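You operate a simulated robot arm through the tools that you are given. There is no shell and no other tool.

You are at the controls of a simulated two-armed robot. One attempt, no reset.

Task
Pick up the black roll from the stock bench top with one hand, pass it to the other hand and put it on the light box top. Set down upright: black roll.

The check looks at the end state, three seconds after you hand in, the way a careful person would. Anything else that was tipped, shoved, dropped, spilled or broken makes it a failure.

Robot
Two 6-joint arms with two-finger parallel grippers on one trunk, on a base that moves. Base frame: it is fixed to the floor where the robot stands at the start and does not move with it; the origin is under the middle of the robot, x ahead of it, y to its left, z up; the surface under the hand at the start is at about z = 82. Lengths are in cm, angles in degrees, forces in N, time in s.
The left shoulder is at the start at [28, 18.5, 98], the right one opposite. With the tool pointing down near the work surface each hand reaches from about 56 to 94 cm from the robot's upright axis, wherever it stands, measured 20 degrees to its own side. Places, roughly: light box top (21x15 cm) [44, 358, 92]. Payload 1.57 kg a hand.
The tool frame of a hand sits at the grasp point between the pads (the TCP): z along the fingers, y along the line on which they close. The tips reach 3 cm beyond it. The gripper opens to 8 cm. The fingers are 1.7 cm wide and 1.2 cm thick; the gripper's body (4 by 8.2 cm) begins 8 cm behind the TCP.
Orientation is that of the tool frame in the base frame, as a unit quaternion [w, x, y, z]. With the fingers straight down and closing along the base's y, the tool's x points along the base's -x, its y along +y and its z along -z.

Tools
- The arms move only by the tool servo_tool. It takes "left_moves", "right_moves" or both (then of equal length, played together; a hand with none holds still); each is a list that holds one entry, the list of rows, each a list of 7 numbers: the shift along the tool's x, y, z in units of 25 mm (1.0 is 25 mm), then the turn, a rotation vector about the tool's x, y, z in units of 5 degrees (1.0 is 5 degrees), then the gripper command, from -1 (shut) to 1 (fully open), values between in proportion. In form: [[[tx, ty, tz, wx, wy, wz, jaw], ...]]. A call has 1 to 20 rows; each row shifts and turns the commanded pose from where the row before left it, along the tool's axes as they then stand. A call with a number of a shift or a turn outside -1 to 1 is refused whole. Each row takes 0.2 s and may step no farther than 5 cm and 8.6 degrees from the row before; otherwise, or with a gripper value out of range, the whole call is refused. Where a pose cannot be reached the arm comes as near as it can. A force on the tool above 40 N (or 10 N above the force at the start of the call, whichever is more), or a blocked arm, ends the call early, and 0.2 s more pass. Each finger travels about 15.3 cm/s and halts on what it meets, pressing with about 32 N; the grip force reading is that of the motor and also rises with nothing between the fingers. The clock runs only during rows and for 0.2 s after the last one: add rows that do not move to give the fingers time. It gives the time, the measured TCP pose, the force on the tool (base axes), the opening and the grip force at its end, in the units of the frame above (readings bear some noise), with the torque about the TCP (base axes, N m) and any sound that the robot's microphone picked up.
- Cameras (640 x 400 px; columns grow to the right, rows downward): "scene" is now at [23.3, -2.62, 141.56]; the picture's right is [-0.23, -0.97, 0.00], its down [-0.68, 0.16, -0.71] and it looks along [0.69, -0.16, -0.70] (base axes); focal length 276 px, centre (320, 200). "left" rides on the left gripper at [7.2, 0.7, -12.2] in its tool frame; the picture's right is [-0.09, 1.00, 0.00], its down [-0.84, -0.08, -0.54] and it looks along [-0.54, -0.05, 0.84] (tool axes); focal length 238 px, centre (320, 200). "right" rides on the right gripper at [7.2, -0.7, -12.2] in its tool frame; the picture's right is [0.09, 1.00, 0.00], its down [-0.84, 0.08, -0.54] and it looks along [-0.54, 0.05, 0.84] (tool axes); focal length 238 px, centre (320, 200). There is no depth. A picture from a camera that has moved, and an enlarged one, comes with that camera's place and axes in the base frame and with its lens. The place of the scene camera against the robot may be out by one fixed shift of up to 1.8 cm in any direction.
- snapshot(camera): a new picture of that camera. It takes no simulated time.
- raise_lower(by): slides the trunk up (or, below 0, down) by that many cm; the arms and the scene camera ride with it, the base frame stays. It gives what a move gives, with no picture.
- roll_base(legs): drives the robot by 1 to 6 legs, each [ahead, turn to the left] in cm and degrees, along the robot's own axes; the way and the turn of a leg run together, so that a leg with both is an arc; at most 150 cm and 180 degrees a leg. The arms and the cameras ride along, it lands a little off, and it stops where it bumps. It gives what a move gives.
- head_to(pan, tilt): turns the head with the scene camera to pan (to the left, within 86 degrees either way) and tilt (down, from -29 to 69), counted from straight ahead of the robot. It gives what a move gives.
- enlarge(camera, box): a new picture of the part [left, top, right, bottom] of that camera's present view, enlarged. It takes no simulated time.
- hand_in(): hands the job in; it is judged then, once.

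Places have to be worked out from the pictures, the camera data and where the tool is seen. Open the grippers and draw the arms clear of the work before you hand the job in, unless the task says otherwise.

The tools are called after ">>>" by a JSON object that holds its "name" and its "arguments". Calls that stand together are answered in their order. servo_tool: Moves the arms, as the interface text tells. Its arguments: {"type":"object","properties":{"left_moves":{"type":"array","items":{"type":"array","items":{"type":"array","items":{"type":"number"}}}},"right_moves":{"type":"array","items":{"type":"array","items":{"type":"array","items":{"type":"number"}}}}},"required":[]} The other tools are called the same way: raise_lower (by) moves the trunk up or down; roll_base (legs) drives the base; head_to (pan, tilt) turns the head that bears the scene camera; snapshot (camera) takes a picture; enlarge (camera, box) takes an enlarged picture of a part of a camera's view; hand_in () hands the job in.

At the start:

```text
time_s: 0.0
left_ee_pos: [59.63, 12.61, 106.94]
left_orientation: [0.0, 0.0, 1.0, 0.0]
left_wrist_force: [-0.3, 0.6, -0.6]
left_moment: [0.03, 0.01, 0.02]
left_opening: 7.95
left_gripper_force: 0.0
right_ee_pos: [49.14, -34.79, 115.02]
right_orientation: [0.0, -0.001, 1.0, 0.0]
right_wrist_force: [0.4, 1.0, -0.5]
right_moment: [0.0, -0.03, -0.01]
right_opening: 8.01
right_gripper_force: 0.1
trunk travel left (down, up): [-67.5, 31.5]
robot x, y, heading: [-0.18, -0.08, -0.2]
head pan, tilt (commanded): [-13.3, 44.7]
```

scene: 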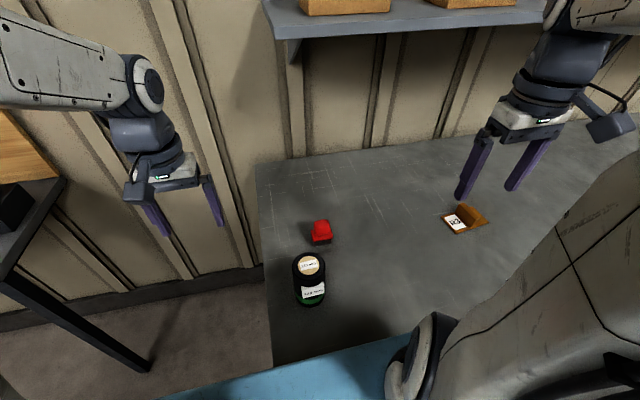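
right: 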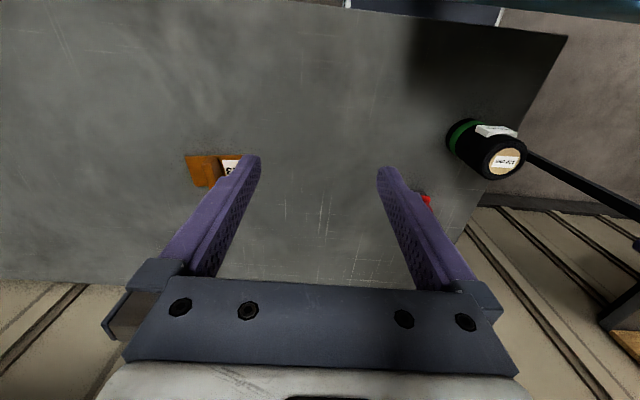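
left: 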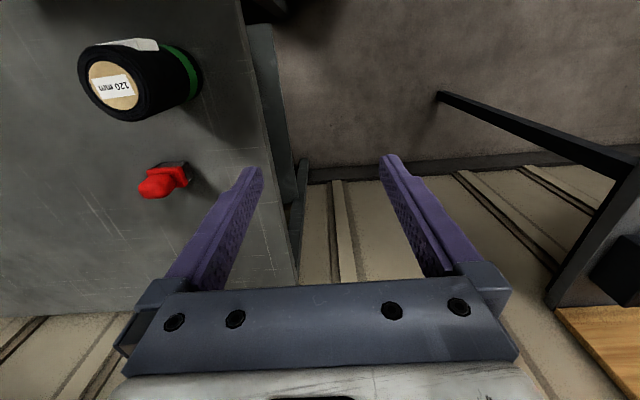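

I'll enlarge the views of the roll first, to read its labels and judge its size before moving.

>>> {"name": "enlarge", "arguments": {"camera": "scene", "box": [260, 200, 360, 320]}}

>>> {"name": "enlarge", "arguments": {"camera": "left", "box": [50, 10, 250, 210]}}

>>> {"name": "enlarge", "arguments": {"camera": "right", "box": [420, 90, 560, 210]}}

```text
3.33 times, centred on (310, 260) of scene
camera zoom: at [23.3, -2.62, 141.56], right [-0.23, -0.97, 0.0], down [-0.68, 0.16, -0.71], along [0.69, -0.16, -0.7], focal length 918 px, centre (353, 0)
```

zoom: 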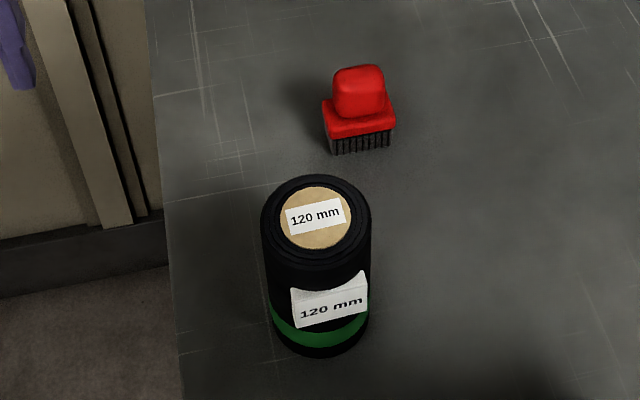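

```text
2.00 times, centred on (150, 110) of left
camera zoom: at [52.35, 13.33, 119.23], right [0.09, 1.0, 0.0], down [0.84, -0.08, 0.54], along [0.54, -0.05, -0.84], focal length 477 px, centre (660, 380)
```

zoom: 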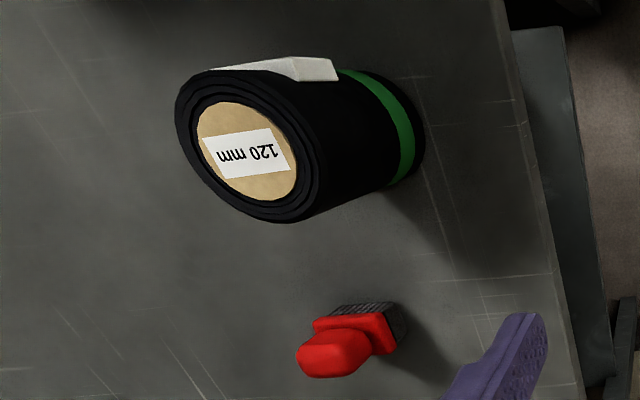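

```text
3.33 times, centred on (490, 150) of right
camera zoom: at [42.02, -35.47, 127.24], right [-0.09, 1.0, 0.0], down [0.84, 0.08, 0.54], along [0.54, 0.05, -0.84], focal length 794 px, centre (-247, 367)
```

zoom: 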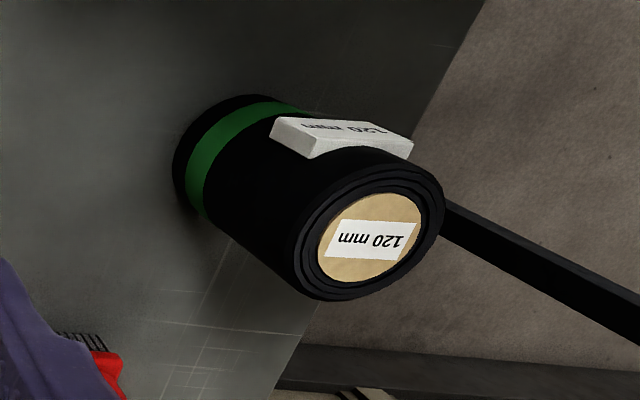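

The roll stands upright near [54, -7], about 12 cm tall and under 7 cm across, with a label block sticking out toward the robot. Before I plan the handover I'll turn the head left to look at the way to the light box.

>>> {"name": "head_to", "arguments": {"pan": 80, "tilt": 15}}

```text
time_s: 1.7
left_ee_pos: [59.69, 12.7, 106.94]
left_orientation: [0.001, 0.0, 1.0, 0.0]
left_wrist_force: [-0.3, 0.2, -0.1]
left_moment: [-0.03, 0.0, -0.03]
left_opening: 8.01
left_gripper_force: 0.0
right_ee_pos: [49.21, -34.84, 115.07]
right_orientation: [0.0, 0.0, 1.0, 0.0]
right_wrist_force: [-0.8, -0.4, 0.2]
right_moment: [0.06, 0.01, 0.0]
right_opening: 7.97
right_gripper_force: 0.0
trunk travel left (down, up): [-67.5, 31.5]
robot x, y, heading: [-0.13, 0.13, 0.0]
head pan, tilt (commanded): [80.0, 15.0]
```

I'll take a picture of the left side now that the head has turned.

>>> {"name": "snapshot", "arguments": {"camera": "scene"}}

```text
taken
camera scene: at [16.99, 8.46, 146.19], right [0.98, -0.17, 0.0], down [-0.05, -0.26, -0.97], along [0.17, 0.95, -0.26], focal length 276 px, centre (320, 200)
```

scene: 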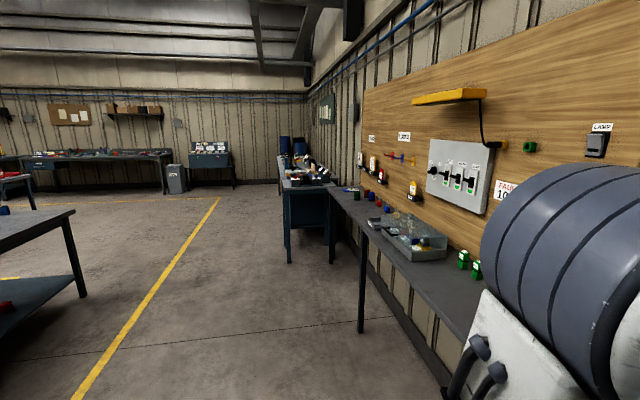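

By projection the light box top should sit near pixel (294, 169), so I'll enlarge that part.

>>> {"name": "enlarge", "arguments": {"camera": "scene", "box": [240, 120, 400, 220]}}

>>> {"name": "enlarge", "arguments": {"camera": "scene", "box": [340, 160, 500, 290]}}

```text
4.00 times, centred on (320, 170) of scene
camera zoom: at [16.99, 8.46, 146.19], right [0.98, -0.17, 0.0], down [-0.05, -0.26, -0.97], along [0.17, 0.95, -0.26], focal length 1102 px, centre (320, 320)
```

zoom: 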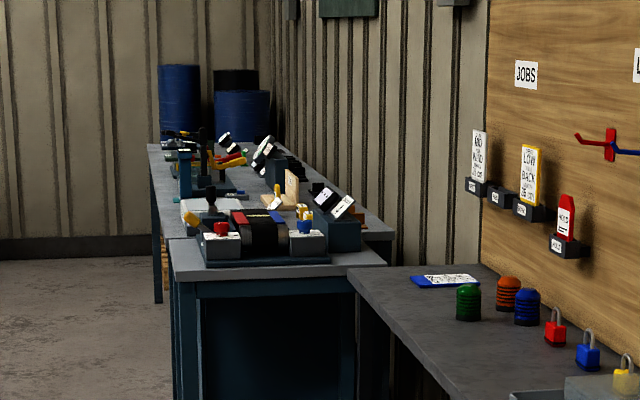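

```text
3.08 times, centred on (420, 225) of scene
camera zoom: at [16.99, 8.46, 146.19], right [0.98, -0.17, 0.0], down [-0.05, -0.26, -0.97], along [0.17, 0.95, -0.26], focal length 848 px, centre (12, 123)
```

zoom: 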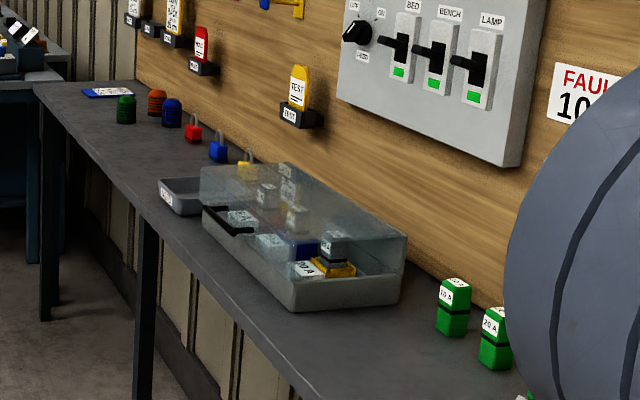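

The light box bench lies to the left, starting near y = 300 with its front edge around x = 29; the aisle beside it is free to the yellow line near x = -95. My plan is to grip the roll low with the right hand, tool pitched 45° forward, and pass it to the left hand gripping the top from above. First I'll back the base up for room and look at the roll again.

>>> {"name": "roll_base", "arguments": {"legs": [[-22, 0]]}}

>>> {"name": "head_to", "arguments": {"pan": -5, "tilt": 42}}

>>> {"name": "snapshot", "arguments": {"camera": "scene"}}

>>> {"name": "snapshot", "arguments": {"camera": "right"}}

>>> {"name": "snapshot", "arguments": {"camera": "left"}}

```text
time_s: 3.4
left_ee_pos: [37.78, 12.51, 106.97]
left_orientation: [-0.001, 0.0, 1.0, 0.0]
left_wrist_force: [1.1, -0.4, 0.1]
left_moment: [0.02, 0.02, -0.01]
left_opening: 7.98
left_gripper_force: 0.1
right_ee_pos: [27.28, -34.82, 115.09]
right_orientation: [0.0, 0.001, 1.0, 0.0]
right_wrist_force: [0.1, -0.2, -0.4]
right_moment: [0.03, 0.0, 0.0]
right_opening: 7.99
right_gripper_force: 0.0
trunk travel left (down, up): [-67.5, 31.5]
robot x, y, heading: [-21.6, -0.22, -0.2]
head pan, tilt (commanded): [80.0, 15.0]
```

```text
time_s: 5.0
left_ee_pos: [37.71, 12.56, 107.04]
left_orientation: [0.0, 0.0, 1.0, 0.001]
left_wrist_force: [0.0, 0.9, 0.2]
left_moment: [-0.03, -0.01, 0.02]
left_opening: 7.98
left_gripper_force: 0.1
right_ee_pos: [27.27, -34.77, 115.11]
right_orientation: [0.0, 0.0, 1.0, 0.0]
right_wrist_force: [0.0, -0.7, 0.0]
right_moment: [-0.02, 0.03, -0.01]
right_opening: 8.0
right_gripper_force: 0.1
trunk travel left (down, up): [-67.5, 31.5]
robot x, y, heading: [-21.87, 0.2, -0.2]
head pan, tilt (commanded): [-5.0, 42.0]
```

```text
taken
camera scene: at [1.88, -1.47, 141.95], right [-0.09, -1.0, 0.0], down [-0.67, 0.06, -0.74], along [0.74, -0.06, -0.67], focal length 276 px, centre (320, 200)
```

scene: 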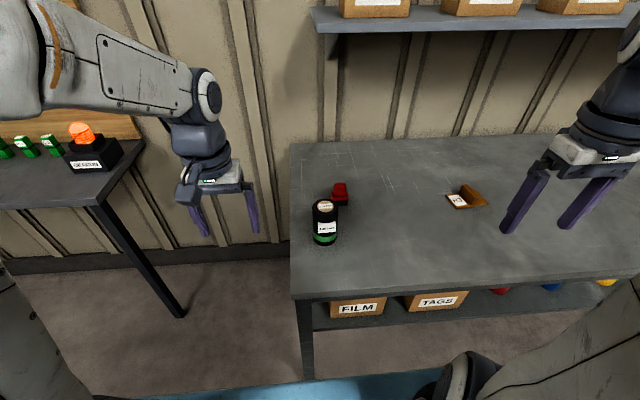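

```text
taken
camera right: at [20.2, -35.48, 127.24], right [-0.09, 1.0, 0.0], down [0.84, 0.08, 0.54], along [0.54, 0.05, -0.84], focal length 238 px, centre (320, 200)
```

right: 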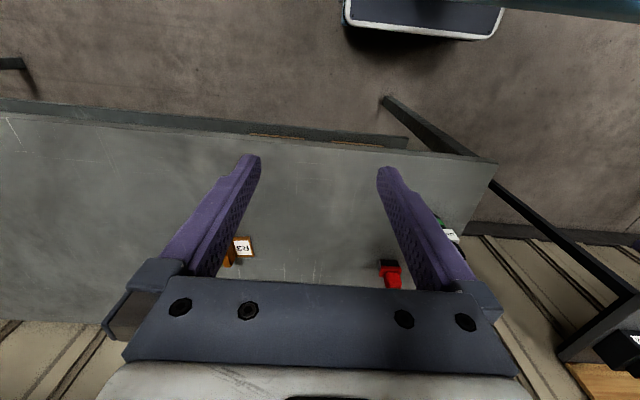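

```text
taken
camera left: at [30.54, 13.32, 119.23], right [0.09, 1.0, 0.0], down [0.84, -0.08, 0.54], along [0.54, -0.05, -0.84], focal length 238 px, centre (320, 200)
```

left: 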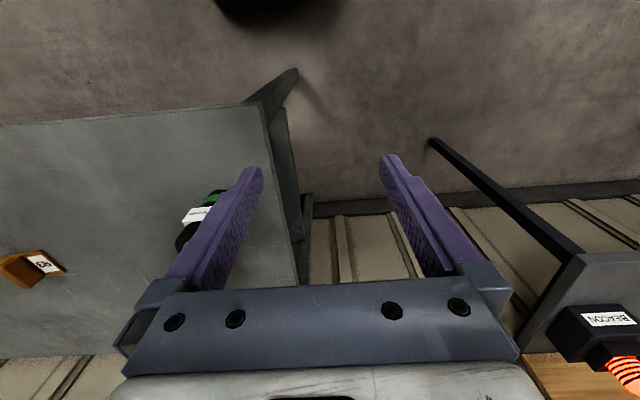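

The roll still sits near [54, -6.8] and the bench front edge is near x = 34. I'll move the left hand a little aside and up, and bring the right hand in line with the roll, high and behind it.

>>> {"name": "servo_tool", "arguments": {"left_moves": [[[0, 1, -0.5, 0, 0, 0, 1], [0, 1, -0.5, 0, 0, 0, 1], [0, 1, -0.5, 0, 0, 0, 1], [0, 1, -0.5, 0, 0, 0, 1], [0, 0, 0, 0, 0, 0, 1], [0, 0, 0, 0, 0, 0, 1], [0, 0, 0, 0, 0, 0, 1], [0, 0, 0, 0, 0, 0, 1], [0, 0, 0, 0, 0, 0, 1], [0, 0, 0, 0, 0, 0, 1], [0, 0, 0, 0, 0, 0, 1], [0, 0, 0, 0, 0, 0, 1]]], "right_moves": [[[-0.49, 0.937, 0.333, 0, 0, 0, 1], [-0.49, 0.937, 0.333, 0, 0, 0, 1], [-0.49, 0.937, 0.333, 0, 0, 0, 1], [-0.49, 0.937, 0.333, 0, 0, 0, 1], [-0.49, 0.937, 0.333, 0, 0, 0, 1], [-0.49, 0.937, 0.333, 0, 0, 0, 1], [-0.49, 0.937, 0.333, 0, 0, 0, 1], [-0.49, 0.937, 0.333, 0, 0, 0, 1], [-0.49, 0.937, 0.333, 0, 0, 0, 1], [-0.49, 0.937, 0.333, 0, 0, 0, 1], [-0.49, 0.937, 0.333, 0, 0, 0, 1], [-0.49, 0.937, 0.333, 0, 0, 0, 1]]]}}

>>> {"name": "servo_tool", "arguments": {"right_moves": [[[0, 0, 0, 0, -1, 0, 1], [0, 0, 0, 0, -1, 0, 1], [0, 0, 0, 0, -1, 0, 1], [0, 0, 0, 0, -1, 0, 1], [0, 0, 0, 0, -1, 0, 1], [0, 0, 0, 0, -1, 0, 1], [0, 0, 0, 0, -1, 0, 1], [0, 0, 0, 0, -1, 0, 1], [0, 0, 0, 0, -1, 0, 1], [0, 0, 0, 0, 0, 0, 1]]]}}

>>> {"name": "snapshot", "arguments": {"camera": "right"}}

>>> {"name": "snapshot", "arguments": {"camera": "scene"}}

```text
time_s: 7.5
left_ee_pos: [37.63, 22.83, 111.87]
left_orientation: [0.0, 0.0, 1.0, 0.001]
left_wrist_force: [-0.8, -0.2, 0.2]
left_moment: [0.03, 0.01, 0.02]
left_opening: 8.02
left_gripper_force: 0.3
right_ee_pos: [42.11, -6.56, 105.26]
right_orientation: [-0.001, 0.0, 1.0, 0.0]
right_wrist_force: [-0.1, -0.8, -0.5]
right_moment: [0.01, -0.03, 0.0]
right_opening: 7.99
right_gripper_force: 0.0
trunk travel left (down, up): [-67.5, 31.5]
robot x, y, heading: [-22.01, 0.27, 0.0]
head pan, tilt (commanded): [-5.0, 42.0]
```

```text
time_s: 9.8
left_ee_pos: [37.66, 22.75, 111.83]
left_orientation: [0.0, 0.0, 1.0, 0.0]
left_wrist_force: [-0.4, -1.0, -0.4]
left_moment: [-0.01, -0.02, 0.01]
left_opening: 8.02
left_gripper_force: 0.0
right_ee_pos: [42.0, -6.69, 105.07]
right_orientation: [0.383, 0.0, 0.924, 0.0]
right_wrist_force: [0.2, 0.5, -0.9]
right_moment: [0.05, 0.0, -0.01]
right_opening: 7.99
right_gripper_force: 0.0
trunk travel left (down, up): [-67.5, 31.5]
robot x, y, heading: [-21.69, -0.02, -0.1]
head pan, tilt (commanded): [-5.0, 42.0]
```

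```text
taken
camera right: at [28.29, -7.39, 108.58], right [-0.07, 1.0, -0.07], down [0.21, 0.08, 0.97], along [0.98, 0.05, -0.21], focal length 238 px, centre (320, 200)
```

right: 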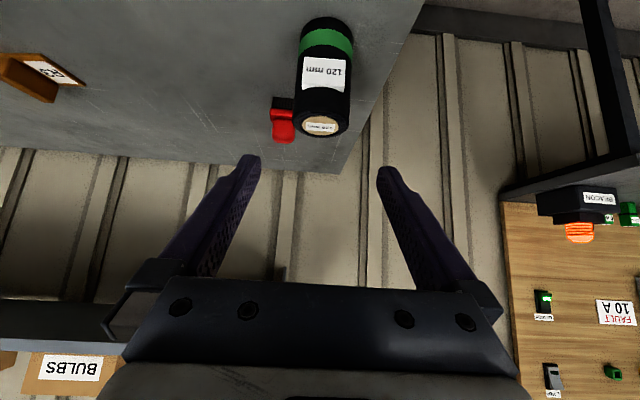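

```text
taken
camera scene: at [1.87, -1.47, 141.94], right [-0.09, -1.0, 0.0], down [-0.67, 0.06, -0.74], along [0.74, -0.06, -0.67], focal length 276 px, centre (320, 200)
```

scene: 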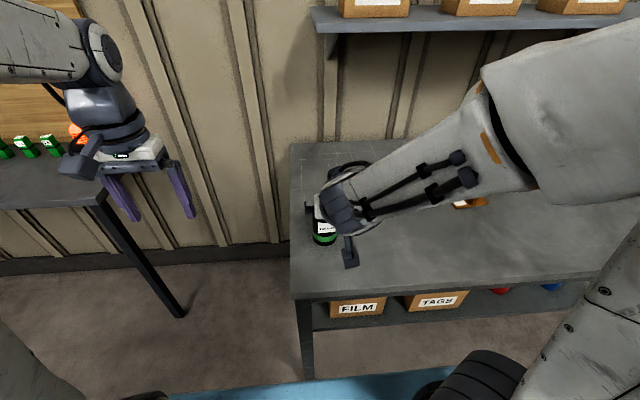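

The 45° pitch was reached exactly. I'll enlarge the right camera's view of the roll to place it in y accurately.

>>> {"name": "enlarge", "arguments": {"camera": "right", "box": [250, 0, 410, 160]}}

```text
2.50 times, centred on (330, 80) of right
camera zoom: at [28.29, -7.39, 108.58], right [-0.07, 1.0, -0.07], down [0.21, 0.08, 0.97], along [0.98, 0.05, -0.21], focal length 596 px, centre (295, 500)
```

zoom: 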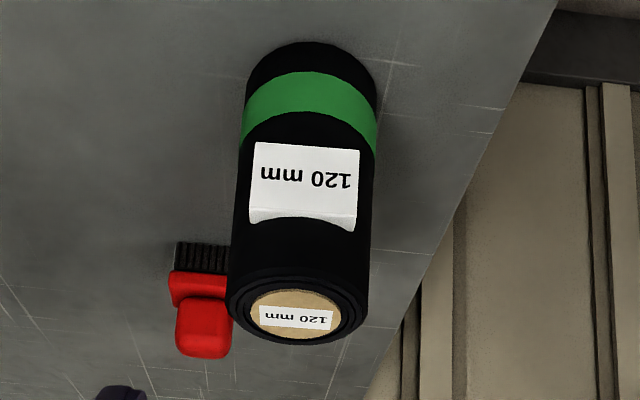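

From this view the roll axis is at about [53.9, -6.65], radius 3.35, with the label block on the near side at z 88–92 and the green band at 84–87. I'll flatten the tool 10° more so the palm clears the label, and move to a pre-grasp 9 cm back along the tool axis.

>>> {"name": "servo_tool", "arguments": {"right_moves": [[[0, 0, 0, 0, -1, 0, 1], [0, 0, 0, 0, -1, 0, 1], [0, 0, 0, 0, 0, 0, 1], [0.626, 0, 0.756, 0, 0, 0, 1], [0.626, 0, 0.756, 0, 0, 0, 1], [0.626, 0, 0.756, 0, 0, 0, 1], [0.626, 0, 0.756, 0, 0, 0, 1], [0.626, 0, 0.756, 0, 0, 0, 1], [0.626, 0, 0.756, 0, 0, 0, 1], [0, 0, 0, 0, 0, 0, 1]]]}}

>>> {"name": "snapshot", "arguments": {"camera": "right"}}

>>> {"name": "snapshot", "arguments": {"camera": "scene"}}

>>> {"name": "snapshot", "arguments": {"camera": "left"}}

```text
time_s: 11.9
left_ee_pos: [37.65, 22.7, 111.82]
left_orientation: [0.0, -0.001, 1.0, 0.0]
left_wrist_force: [0.2, -0.5, 0.0]
left_moment: [-0.02, -0.03, -0.01]
left_opening: 8.01
left_gripper_force: 0.0
right_ee_pos: [48.41, -4.78, 93.82]
right_orientation: [0.459, 0.0, 0.888, -0.004]
right_wrist_force: [-0.7, -1.0, 0.5]
right_moment: [-0.04, -0.01, -0.09]
right_opening: 8.01
right_gripper_force: 0.0
right hand out of reach, approached as far as the arm can: row 2, 4, 8, 9
trunk travel left (down, up): [-67.5, 31.5]
robot x, y, heading: [-21.79, 0.34, 0.2]
head pan, tilt (commanded): [-5.0, 42.0]
```

```text
taken
camera right: at [34.37, -5.29, 94.99], right [-0.05, 1.0, -0.08], down [0.04, 0.08, 1.0], along [1.0, 0.05, -0.04], focal length 238 px, centre (320, 200)
```

right: 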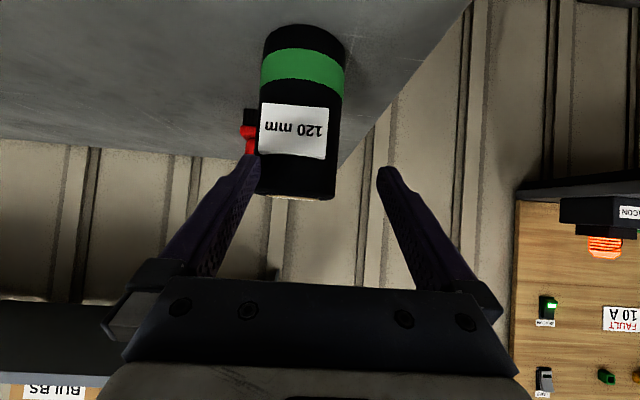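

```text
taken
camera scene: at [1.87, -1.47, 141.95], right [-0.09, -1.0, 0.0], down [-0.67, 0.06, -0.74], along [0.74, -0.07, -0.67], focal length 276 px, centre (320, 200)
```

scene: 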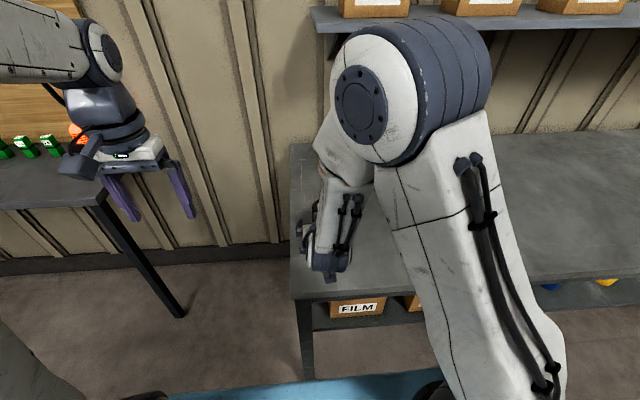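

```text
taken
camera left: at [30.4, 23.44, 124.16], right [0.09, 1.0, 0.0], down [0.84, -0.08, 0.54], along [0.54, -0.05, -0.84], focal length 238 px, centre (320, 200)
```

left: 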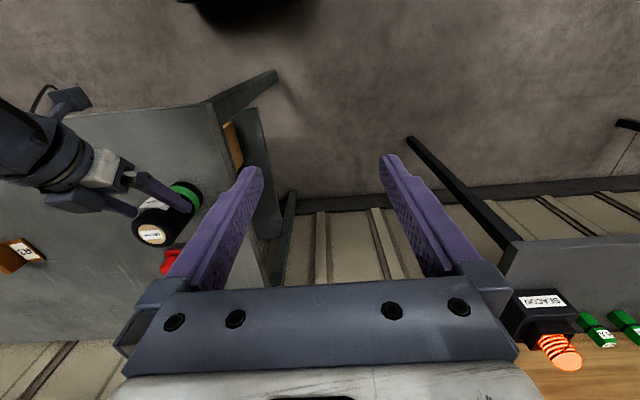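

The arm ran out of reach close in (the wrist is too near the shoulder), and the fingertips now stand just short of the roll, slightly off in y. Backing the base off 11 cm pulls the hand straight away from the roll and makes the pose reachable.

>>> {"name": "roll_base", "arguments": {"legs": [[-11, 0]]}}

>>> {"name": "snapshot", "arguments": {"camera": "right"}}

>>> {"name": "snapshot", "arguments": {"camera": "scene"}}

```text
time_s: 13.1
left_ee_pos: [26.59, 22.72, 111.92]
left_orientation: [0.0, 0.001, 1.0, -0.001]
left_wrist_force: [0.0, 0.0, 0.6]
left_moment: [0.01, 0.01, -0.01]
left_opening: 8.0
left_gripper_force: 0.1
right_ee_pos: [37.32, -4.75, 93.83]
right_orientation: [0.459, 0.0, 0.888, -0.004]
right_wrist_force: [0.4, 0.5, -0.8]
right_moment: [0.04, 0.02, -0.03]
right_opening: 8.01
right_gripper_force: 0.0
trunk travel left (down, up): [-67.5, 31.5]
robot x, y, heading: [-32.68, 0.13, 0.1]
head pan, tilt (commanded): [-5.0, 42.0]
```

```text
taken
camera right: at [23.31, -5.3, 94.99], right [-0.05, 1.0, -0.08], down [0.04, 0.08, 1.0], along [1.0, 0.05, -0.04], focal length 238 px, centre (320, 200)
```

right: 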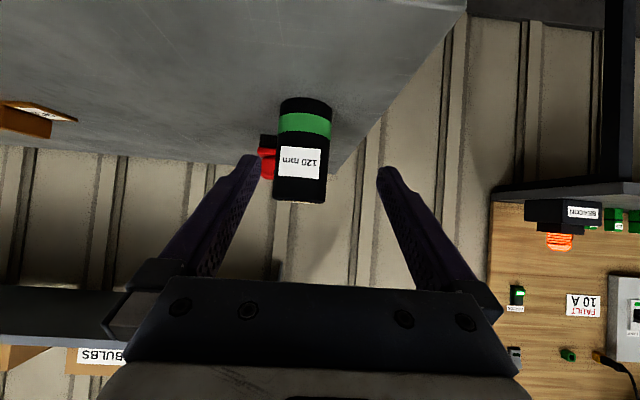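

```text
taken
camera scene: at [-9.16, -1.48, 141.93], right [-0.09, -1.0, 0.0], down [-0.67, 0.06, -0.74], along [0.74, -0.07, -0.67], focal length 276 px, centre (320, 200)
```

scene: 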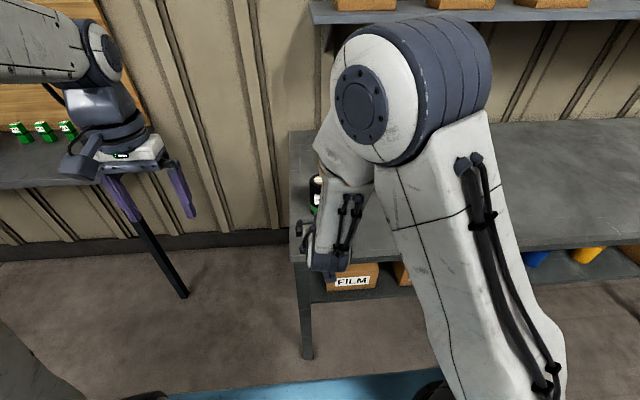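

The hand is now clear. I'll make a small forward and sideways move to check that poses here are reachable before approaching.

>>> {"name": "servo_tool", "arguments": {"right_moves": [[[-0.31, -0.25, 0.437, 0, 0, 0, 1], [-0.31, -0.25, 0.437, 0, 0, 0, 1], [-0.31, -0.25, 0.437, 0, 0, 0, 1], [0, 0, 0, 0, 0, 0, 1]]]}}

```text
time_s: 14.1
left_ee_pos: [26.44, 22.64, 111.97]
left_orientation: [0.0, 0.001, 1.0, 0.0]
left_wrist_force: [0.1, 0.0, 0.6]
left_moment: [-0.02, 0.01, 0.0]
left_opening: 8.01
left_gripper_force: 0.0
right_ee_pos: [41.34, -6.6, 93.97]
right_orientation: [0.46, 0.0, 0.888, -0.004]
right_wrist_force: [0.1, 0.2, -0.3]
right_moment: [-0.01, -0.01, -0.02]
right_opening: 7.98
right_gripper_force: 0.1
trunk travel left (down, up): [-67.5, 31.5]
robot x, y, heading: [-33.01, -0.0, -0.1]
head pan, tilt (commanded): [-5.0, 42.0]
```

The move landed where asked, and the hand is already on the approach line to the target grasp [53.3, -6.65, 85.65]. I'll check the centring with the right camera.

>>> {"name": "enlarge", "arguments": {"camera": "right", "box": [200, 40, 440, 240]}}

```text
2.00 times, centred on (320, 140) of right
camera zoom: at [27.28, -7.19, 95.04], right [-0.05, 1.0, -0.08], down [0.04, 0.08, 1.0], along [1.0, 0.05, -0.04], focal length 477 px, centre (320, 320)
```

zoom: 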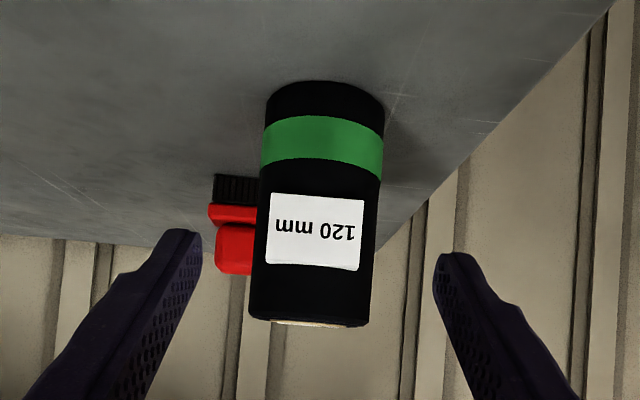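

The roll's axis computes to y ≈ -6.7 and the fingers will arrive at -6.7, so the centring is good. I'll go in 10 cm along the tool axis and look.

>>> {"name": "servo_tool", "arguments": {"right_moves": [[[0, 0, 0.8, 0, 0, 0, 1], [0, 0, 0.8, 0, 0, 0, 1], [0, 0, 0.8, 0, 0, 0, 1], [0, 0, 0.8, 0, 0, 0, 1], [0, 0, 0.8, 0, 0, 0, 1], [0, 0, 0, 0, 0, 0, 1]]]}}

>>> {"name": "snapshot", "arguments": {"camera": "right"}}

>>> {"name": "snapshot", "arguments": {"camera": "scene"}}

>>> {"name": "snapshot", "arguments": {"camera": "left"}}

```text
time_s: 15.5
left_ee_pos: [26.58, 22.7, 111.92]
left_orientation: [0.0, 0.001, 1.0, 0.0]
left_wrist_force: [0.3, 1.2, -0.4]
left_moment: [-0.01, -0.02, 0.0]
left_opening: 8.0
left_gripper_force: 0.1
right_ee_pos: [49.6, -6.63, 88.19]
right_orientation: [0.459, 0.0, 0.888, -0.005]
right_wrist_force: [0.3, -0.1, 0.3]
right_moment: [0.01, 0.0, 0.01]
right_opening: 8.0
right_gripper_force: 0.1
trunk travel left (down, up): [-67.5, 31.5]
robot x, y, heading: [-33.25, 0.1, -0.1]
head pan, tilt (commanded): [-5.0, 42.0]
```

```text
taken
camera right: at [35.53, -7.23, 89.34], right [-0.05, 1.0, -0.08], down [0.04, 0.08, 1.0], along [1.0, 0.05, -0.04], focal length 238 px, centre (320, 200)
```

right: 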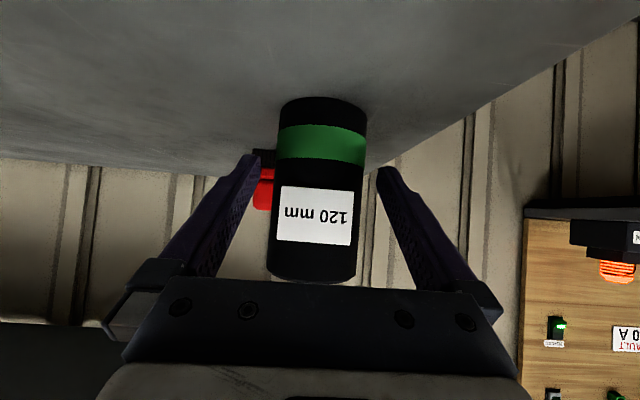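

```text
taken
camera scene: at [-9.2, -1.48, 141.94], right [-0.09, -1.0, 0.0], down [-0.67, 0.06, -0.74], along [0.74, -0.07, -0.67], focal length 276 px, centre (320, 200)
```

scene: 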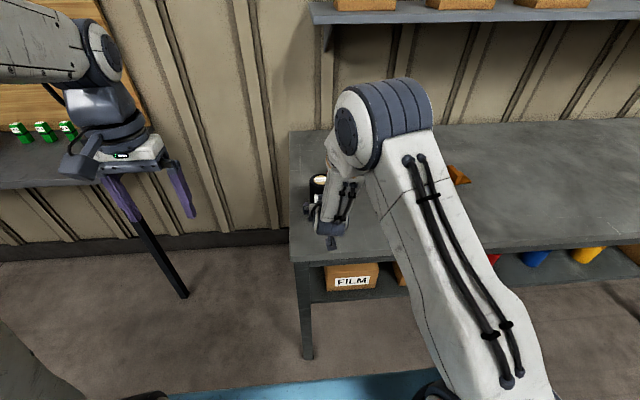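

```text
taken
camera left: at [19.35, 23.41, 124.15], right [0.09, 1.0, 0.0], down [0.84, -0.08, 0.54], along [0.54, -0.05, -0.84], focal length 238 px, centre (320, 200)
```

left: 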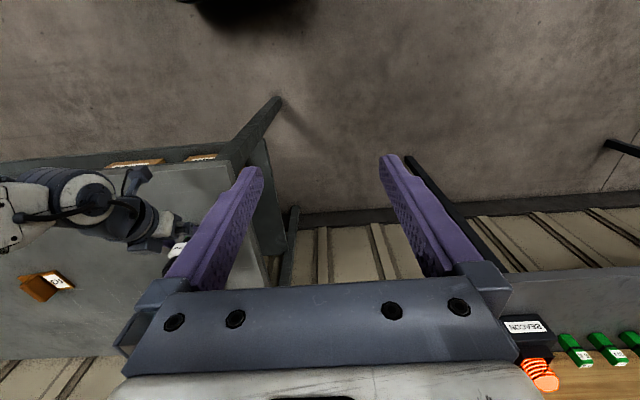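

The fingers straddle the roll evenly. I'll finish the approach, 4.5 cm more along the tool axis, keeping the jaw open.

>>> {"name": "servo_tool", "arguments": {"right_moves": [[[0, 0, 0.6, 0, 0, 0, 1], [0, 0, 0.6, 0, 0, 0, 1], [0, 0, 0.6, 0, 0, 0, 1], [0, 0, 0, 0, 0, 0, 1]]]}}

>>> {"name": "snapshot", "arguments": {"camera": "right"}}

```text
time_s: 16.5
left_ee_pos: [26.56, 22.73, 111.95]
left_orientation: [0.0, 0.001, 1.0, 0.0]
left_wrist_force: [0.5, 0.6, 0.0]
left_moment: [0.02, -0.03, 0.0]
left_opening: 7.99
left_gripper_force: 0.0
right_ee_pos: [53.1, -6.66, 85.56]
right_orientation: [0.46, 0.0, 0.888, -0.004]
right_wrist_force: [-0.4, 0.0, -0.2]
right_moment: [0.06, 0.02, -0.02]
right_opening: 8.0
right_gripper_force: 0.1
trunk travel left (down, up): [-67.5, 31.5]
robot x, y, heading: [-32.87, 0.35, 0.0]
head pan, tilt (commanded): [-5.0, 42.0]
```

```text
taken
camera right: at [39.1, -7.25, 86.68], right [-0.05, 1.0, -0.08], down [0.04, 0.08, 1.0], along [1.0, 0.05, -0.04], focal length 238 px, centre (320, 200)
```

right: 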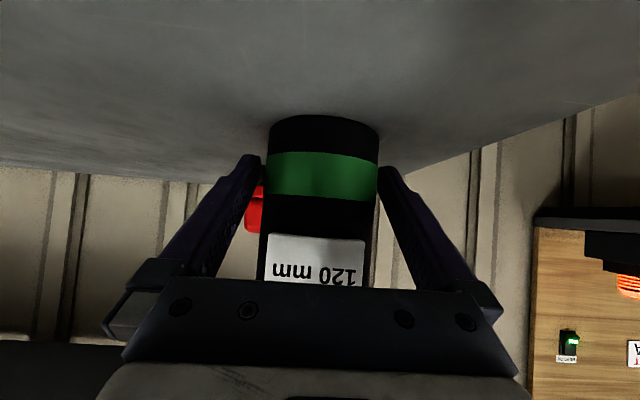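

The hand is at [53.1, -6.66, 85.56] with no contact force. I'll close the gripper and hold still for the fingers to settle.

>>> {"name": "servo_tool", "arguments": {"right_moves": [[[0, 0, 0, 0, 0, 0, 0.8], [0, 0, 0, 0, 0, 0, 0.6], [0, 0, 0, 0, 0, 0, -1], [0, 0, 0, 0, 0, 0, -1], [0, 0, 0, 0, 0, 0, -1]]]}}

>>> {"name": "snapshot", "arguments": {"camera": "right"}}

```text
time_s: 17.7
left_ee_pos: [26.66, 22.71, 111.83]
left_orientation: [0.0, 0.0, 1.0, 0.0]
left_wrist_force: [0.6, 0.1, 0.1]
left_moment: [0.01, 0.01, -0.01]
left_opening: 8.01
left_gripper_force: 0.0
right_ee_pos: [53.16, -6.61, 85.54]
right_orientation: [0.46, -0.001, 0.888, -0.004]
right_wrist_force: [1.5, 2.2, 0.0]
right_moment: [0.19, -0.02, 0.0]
right_opening: 6.71
right_gripper_force: 31.6
trunk travel left (down, up): [-67.5, 31.5]
robot x, y, heading: [-33.17, 0.07, -0.0]
head pan, tilt (commanded): [-5.0, 42.0]
```

```text
taken
camera right: at [39.09, -7.23, 86.69], right [-0.05, 1.0, -0.08], down [0.04, 0.08, 1.0], along [1.0, 0.05, -0.04], focal length 238 px, centre (320, 200)
```

right: 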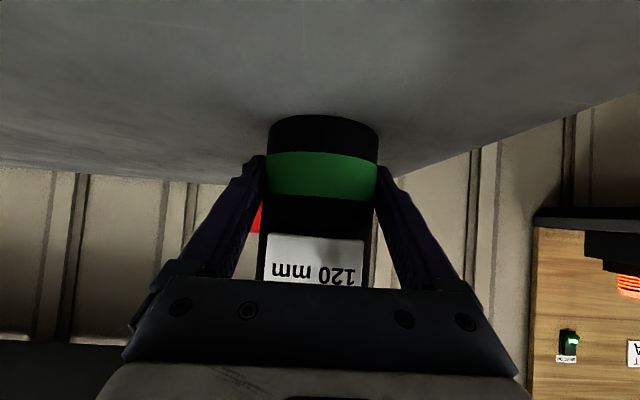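

The grip is firm: opening 6.71 cm at 31.6 N. I'll lift straight up 4.5 cm, slowly, and check for slip.

>>> {"name": "servo_tool", "arguments": {"right_moves": [[[-0.25, 0, -0.173, 0, 0, 0, -1], [-0.25, 0, -0.173, 0, 0, 0, -1], [-0.49, 0, -0.346, 0, 0, 0, -1], [-0.49, 0, -0.346, 0, 0, 0, -1], [0, 0, 0, 0, 0, 0, -1]]]}}

>>> {"name": "snapshot", "arguments": {"camera": "right"}}

>>> {"name": "snapshot", "arguments": {"camera": "scene"}}

```text
time_s: 18.9
left_ee_pos: [26.67, 22.61, 112.0]
left_orientation: [0.0, 0.0, 1.0, 0.001]
left_wrist_force: [0.3, 0.1, 0.6]
left_moment: [0.01, 0.0, -0.03]
left_opening: 8.0
left_gripper_force: 0.0
right_ee_pos: [53.12, -6.54, 90.09]
right_orientation: [0.459, 0.0, 0.888, -0.004]
right_wrist_force: [-0.4, 0.3, -4.5]
right_moment: [0.0, 0.0, 0.02]
right_opening: 6.71
right_gripper_force: 32.2
trunk travel left (down, up): [-67.5, 31.5]
robot x, y, heading: [-32.98, 0.12, 0.1]
head pan, tilt (commanded): [-5.0, 42.0]
```

```text
taken
camera right: at [39.06, -7.18, 91.23], right [-0.05, 1.0, -0.08], down [0.04, 0.08, 1.0], along [1.0, 0.05, -0.05], focal length 238 px, centre (320, 200)
```

right: 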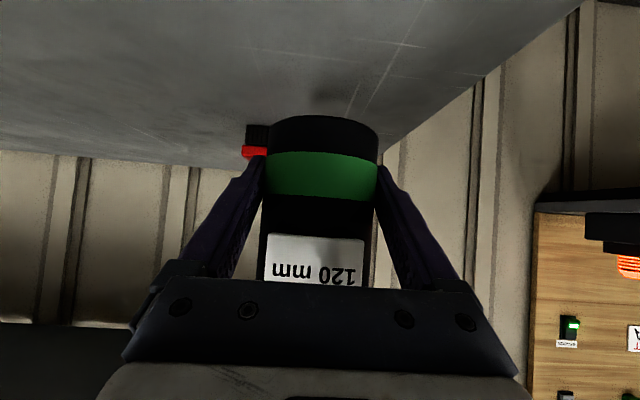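

```text
taken
camera scene: at [-9.19, -1.48, 141.94], right [-0.09, -1.0, 0.0], down [-0.67, 0.06, -0.74], along [0.74, -0.07, -0.67], focal length 276 px, centre (320, 200)
```

scene: 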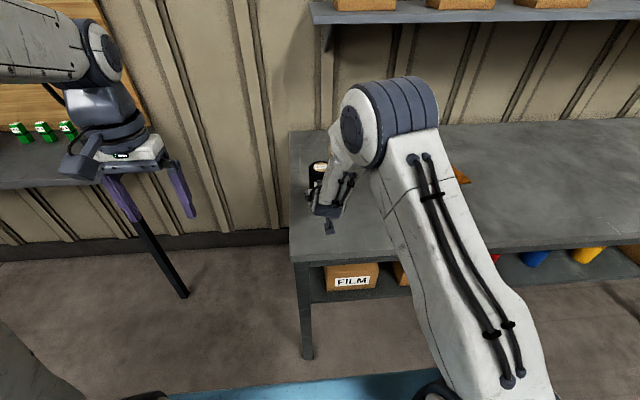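

The roll lifted cleanly (about 4.5 N). I'll draw it back over the front of the bench to about [43.5, 3, 96], then turn the right hand 30° to the left so its forearm stays out of the left hand's way.

>>> {"name": "servo_tool", "arguments": {"right_moves": [[[0.032, 0.475, -0.565, 0, 0, 0, -1], [0.032, 0.475, -0.565, 0, 0, 0, -1], [0.032, 0.475, -0.565, 0, 0, 0, -1], [0.032, 0.475, -0.565, 0, 0, 0, -1], [0.032, 0.475, -0.565, 0, 0, 0, -1], [0.032, 0.475, -0.565, 0, 0, 0, -1], [0.032, 0.475, -0.565, 0, 0, 0, -1], [0.032, 0.475, -0.565, 0, 0, 0, -1], [0, 0, 0, 0, 0, 0, -1], [0, 0, 0, -0.817, 0, -0.577, -1], [0, 0, 0, -0.817, 0, -0.577, -1], [0, 0, 0, -0.817, 0, -0.577, -1], [0, 0, 0, -0.817, 0, -0.577, -1], [0, 0, 0, -0.817, 0, -0.577, -1], [0, 0, 0, -0.817, 0, -0.577, -1], [0, 0, 0, 0, 0, 0, -1]]]}}

>>> {"name": "snapshot", "arguments": {"camera": "scene"}}

>>> {"name": "snapshot", "arguments": {"camera": "right"}}

>>> {"name": "snapshot", "arguments": {"camera": "left"}}

```text
time_s: 22.3
left_ee_pos: [26.53, 22.68, 111.9]
left_orientation: [0.0, 0.001, 1.0, 0.0]
left_wrist_force: [0.2, -0.9, 0.0]
left_moment: [0.0, 0.01, 0.01]
left_opening: 8.02
left_gripper_force: 0.1
right_ee_pos: [43.69, 3.05, 96.02]
right_orientation: [0.454, -0.135, 0.878, 0.066]
right_wrist_force: [-1.2, -0.1, -5.0]
right_moment: [0.01, 0.06, 0.01]
right_opening: 6.7
right_gripper_force: 32.1
right hand out of reach, approached as far as the arm can: row 14, 15
trunk travel left (down, up): [-67.5, 31.5]
robot x, y, heading: [-33.25, 0.08, -0.0]
head pan, tilt (commanded): [-5.0, 42.0]
```

```text
taken
camera scene: at [-9.18, -1.48, 141.94], right [-0.09, -1.0, 0.0], down [-0.67, 0.06, -0.74], along [0.74, -0.07, -0.67], focal length 276 px, centre (320, 200)
```

scene: 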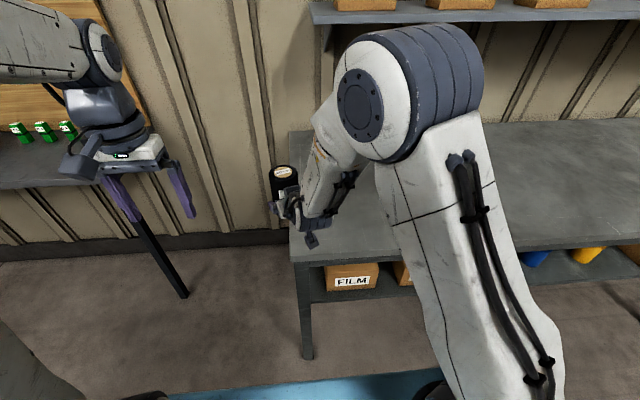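

```text
taken
camera right: at [30.43, -1.85, 97.09], right [-0.35, 0.93, -0.08], down [0.02, 0.09, 1.0], along [0.94, 0.34, -0.05], focal length 238 px, centre (320, 200)
```

right: 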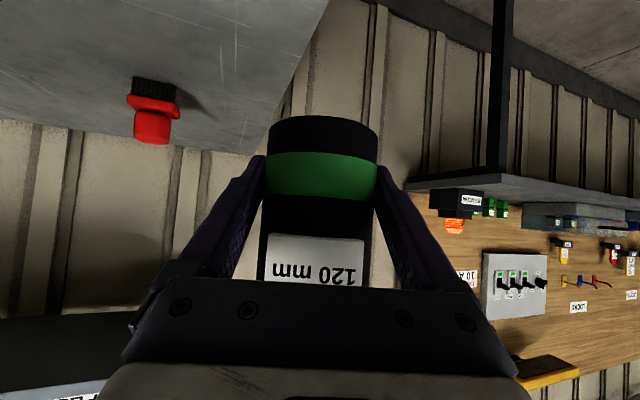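

```text
taken
camera left: at [19.36, 23.41, 124.15], right [0.09, 1.0, 0.0], down [0.84, -0.08, 0.54], along [0.54, -0.05, -0.84], focal length 238 px, centre (320, 200)
```

left: 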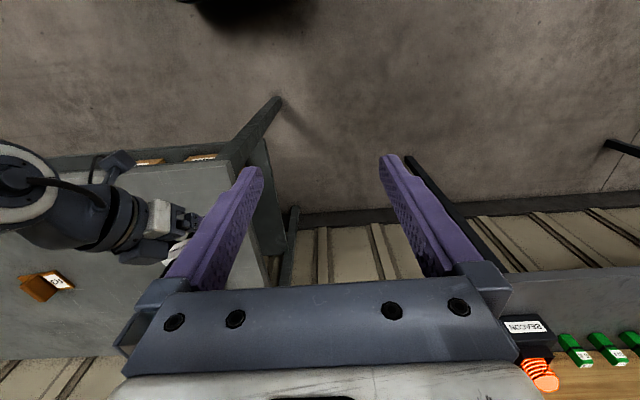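

The right hand stopped at 17° of yaw, holding the roll upright with its axis near [44.4, 3.3], bottom about 92.5 and top about 104.5. Now I'll bring the left hand up and forward, still off to the left, and turn it to the same yaw.

>>> {"name": "servo_tool", "arguments": {"left_moves": [[[-0.8, 0, -0.2, 0, 0, 0, 1], [-0.8, 0, -0.2, 0, 0, 0, 1], [-0.8, 0, -0.2, 0, 0, 0, 1], [-0.8, 0, -0.2, 0, 0, 0, 1], [-0.8, 0, -0.2, 0, 0, 0, 1], [-0.8, 0, -0.2, 0, 0, 0, 1], [-0.8, 0, -0.2, 0, 0, 0, 1], [0, 0, 0, 0, 0, -0.85, 1], [0, 0, 0, 0, 0, -0.85, 1], [0, 0, 0, 0, 0, -0.85, 1], [0, 0, 0, 0, 0, -0.85, 1], [0, 0, 0, 0, 0, 0, 1]]]}}

>>> {"name": "snapshot", "arguments": {"camera": "scene"}}

>>> {"name": "snapshot", "arguments": {"camera": "left"}}

```text
time_s: 24.9
left_ee_pos: [40.57, 22.78, 115.32]
left_orientation: [0.0, -0.148, 0.989, 0.0]
left_wrist_force: [0.0, -0.6, -0.1]
left_moment: [0.02, -0.01, -0.01]
left_opening: 8.0
left_gripper_force: 0.0
right_ee_pos: [43.55, 2.93, 95.94]
right_orientation: [0.454, -0.136, 0.878, 0.066]
right_wrist_force: [0.0, -0.4, -4.3]
right_moment: [0.01, 0.03, 0.0]
right_opening: 6.72
right_gripper_force: 32.1
trunk travel left (down, up): [-67.5, 31.5]
robot x, y, heading: [-32.74, -0.16, -0.3]
head pan, tilt (commanded): [-5.0, 42.0]
```

```text
taken
camera scene: at [-9.18, -1.48, 141.94], right [-0.09, -1.0, 0.0], down [-0.67, 0.06, -0.74], along [0.74, -0.07, -0.67], focal length 276 px, centre (320, 200)
```

scene: 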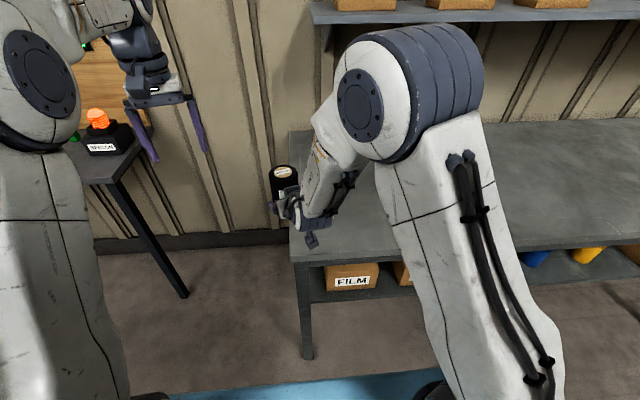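

```text
taken
camera left: at [33.47, 21.3, 127.68], right [-0.2, 0.98, 0.0], down [0.82, 0.17, 0.54], along [0.53, 0.11, -0.84], focal length 238 px, centre (320, 200)
```

left: 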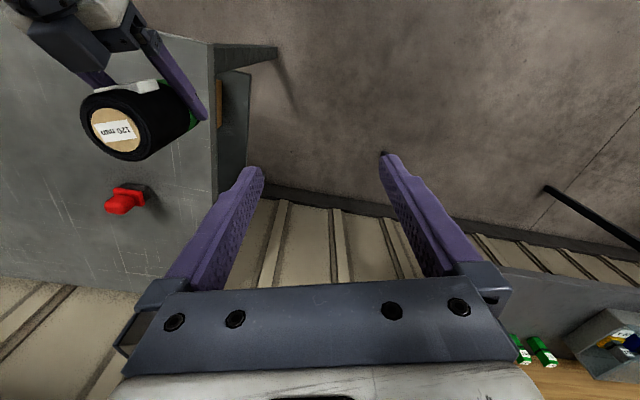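

The left camera now sees the roll top clearly. I'll enlarge it to fix the roll's position against the left hand.

>>> {"name": "enlarge", "arguments": {"camera": "left", "box": [50, 40, 230, 180]}}

```text
2.86 times, centred on (140, 110) of left
camera zoom: at [33.47, 21.3, 127.68], right [-0.2, 0.98, 0.0], down [0.82, 0.17, 0.54], along [0.53, 0.11, -0.84], focal length 681 px, centre (834, 457)
```

zoom: 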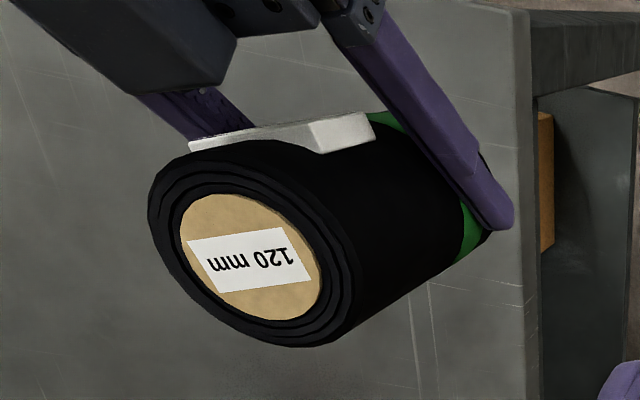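

The roll top computes to about [44.2, 3.2, 104.5], matching the right hand's grip. I'll slide the left hand across above it at z ≈ 113, tips well over the top.

>>> {"name": "servo_tool", "arguments": {"left_moves": [[[0.0885, -0.792, 0.092, 0, 0, 0, 1], [0.0885, -0.792, 0.092, 0, 0, 0, 1], [0.0885, -0.792, 0.092, 0, 0, 0, 1], [0.0885, -0.792, 0.092, 0, 0, 0, 1], [0.0885, -0.792, 0.092, 0, 0, 0, 1], [0.0885, -0.792, 0.092, 0, 0, 0, 1], [0.0885, -0.792, 0.092, 0, 0, 0, 1], [0.0885, -0.792, 0.092, 0, 0, 0, 1], [0.0885, -0.792, 0.092, 0, 0, 0, 1], [0.0885, -0.792, 0.092, 0, 0, 0, 1], [0, 0, 0, 0, 0, 0, 1]]]}}

>>> {"name": "snapshot", "arguments": {"camera": "left"}}

>>> {"name": "snapshot", "arguments": {"camera": "scene"}}

>>> {"name": "snapshot", "arguments": {"camera": "right"}}

```text
time_s: 27.3
left_ee_pos: [44.43, 3.03, 113.08]
left_orientation: [-0.001, -0.148, 0.989, 0.0]
left_wrist_force: [-0.4, 0.0, -0.3]
left_moment: [-0.04, -0.03, 0.0]
left_opening: 8.02
left_gripper_force: 0.0
right_ee_pos: [43.6, 3.03, 95.99]
right_orientation: [0.454, -0.135, 0.878, 0.066]
right_wrist_force: [-0.4, -0.2, -5.4]
right_moment: [0.0, 0.06, 0.01]
right_opening: 6.71
right_gripper_force: 31.9
trunk travel left (down, up): [-67.5, 31.5]
robot x, y, heading: [-32.98, 0.2, -0.2]
head pan, tilt (commanded): [-5.0, 42.0]
```

```text
taken
camera left: at [37.26, 1.57, 125.34], right [-0.2, 0.98, 0.0], down [0.82, 0.17, 0.54], along [0.53, 0.11, -0.84], focal length 238 px, centre (320, 200)
```

left: 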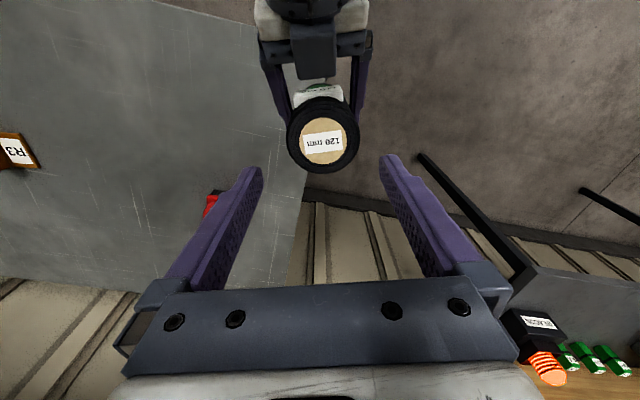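

```text
taken
camera scene: at [-9.18, -1.49, 141.94], right [-0.09, -1.0, 0.0], down [-0.67, 0.06, -0.74], along [0.74, -0.07, -0.67], focal length 276 px, centre (320, 200)
```

scene: 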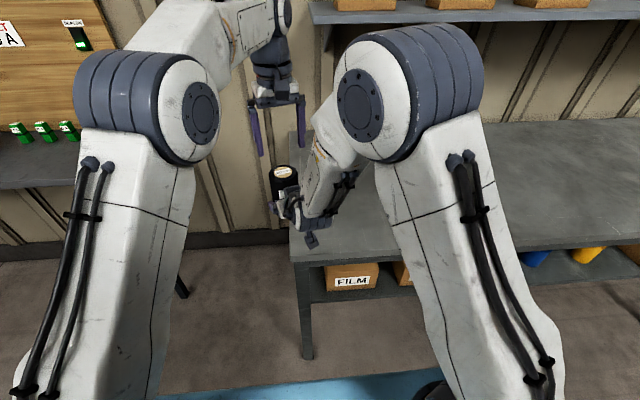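

```text
taken
camera right: at [30.43, -1.85, 97.08], right [-0.35, 0.93, -0.08], down [0.02, 0.09, 1.0], along [0.94, 0.34, -0.05], focal length 238 px, centre (320, 200)
```

right: 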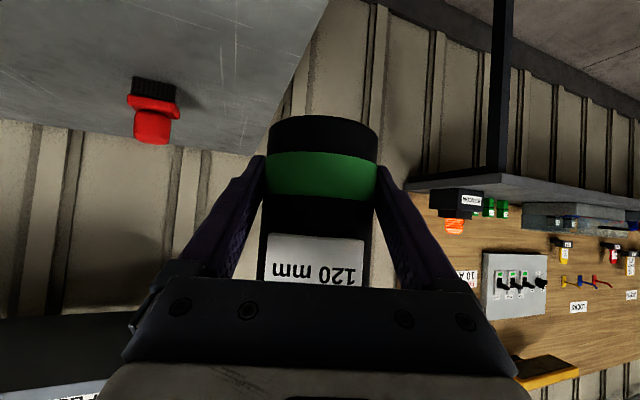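

The left hand is right above the roll. I'll enlarge its view to measure the fine offset.

>>> {"name": "enlarge", "arguments": {"camera": "left", "box": [230, 60, 410, 200]}}

>>> {"name": "enlarge", "arguments": {"camera": "scene", "box": [220, 40, 400, 260]}}

```text
2.86 times, centred on (320, 130) of left
camera zoom: at [37.26, 1.57, 125.34], right [-0.2, 0.98, 0.0], down [0.82, 0.17, 0.54], along [0.53, 0.11, -0.84], focal length 681 px, centre (320, 400)
```

zoom: 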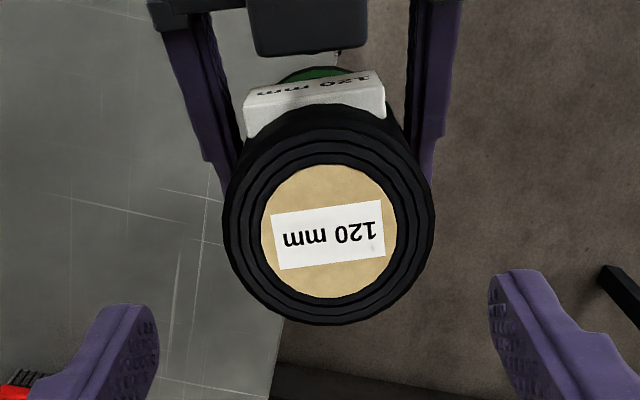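

```text
1.82 times, centred on (310, 150) of scene
camera zoom: at [-9.18, -1.49, 141.94], right [-0.09, -1.0, 0.0], down [-0.67, 0.06, -0.74], along [0.74, -0.07, -0.67], focal length 501 px, centre (338, 291)
```

zoom: 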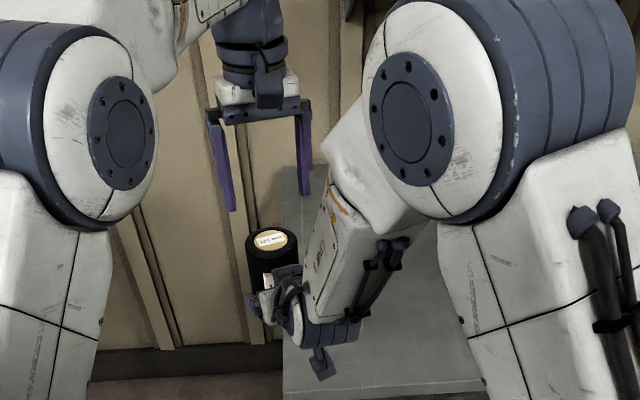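

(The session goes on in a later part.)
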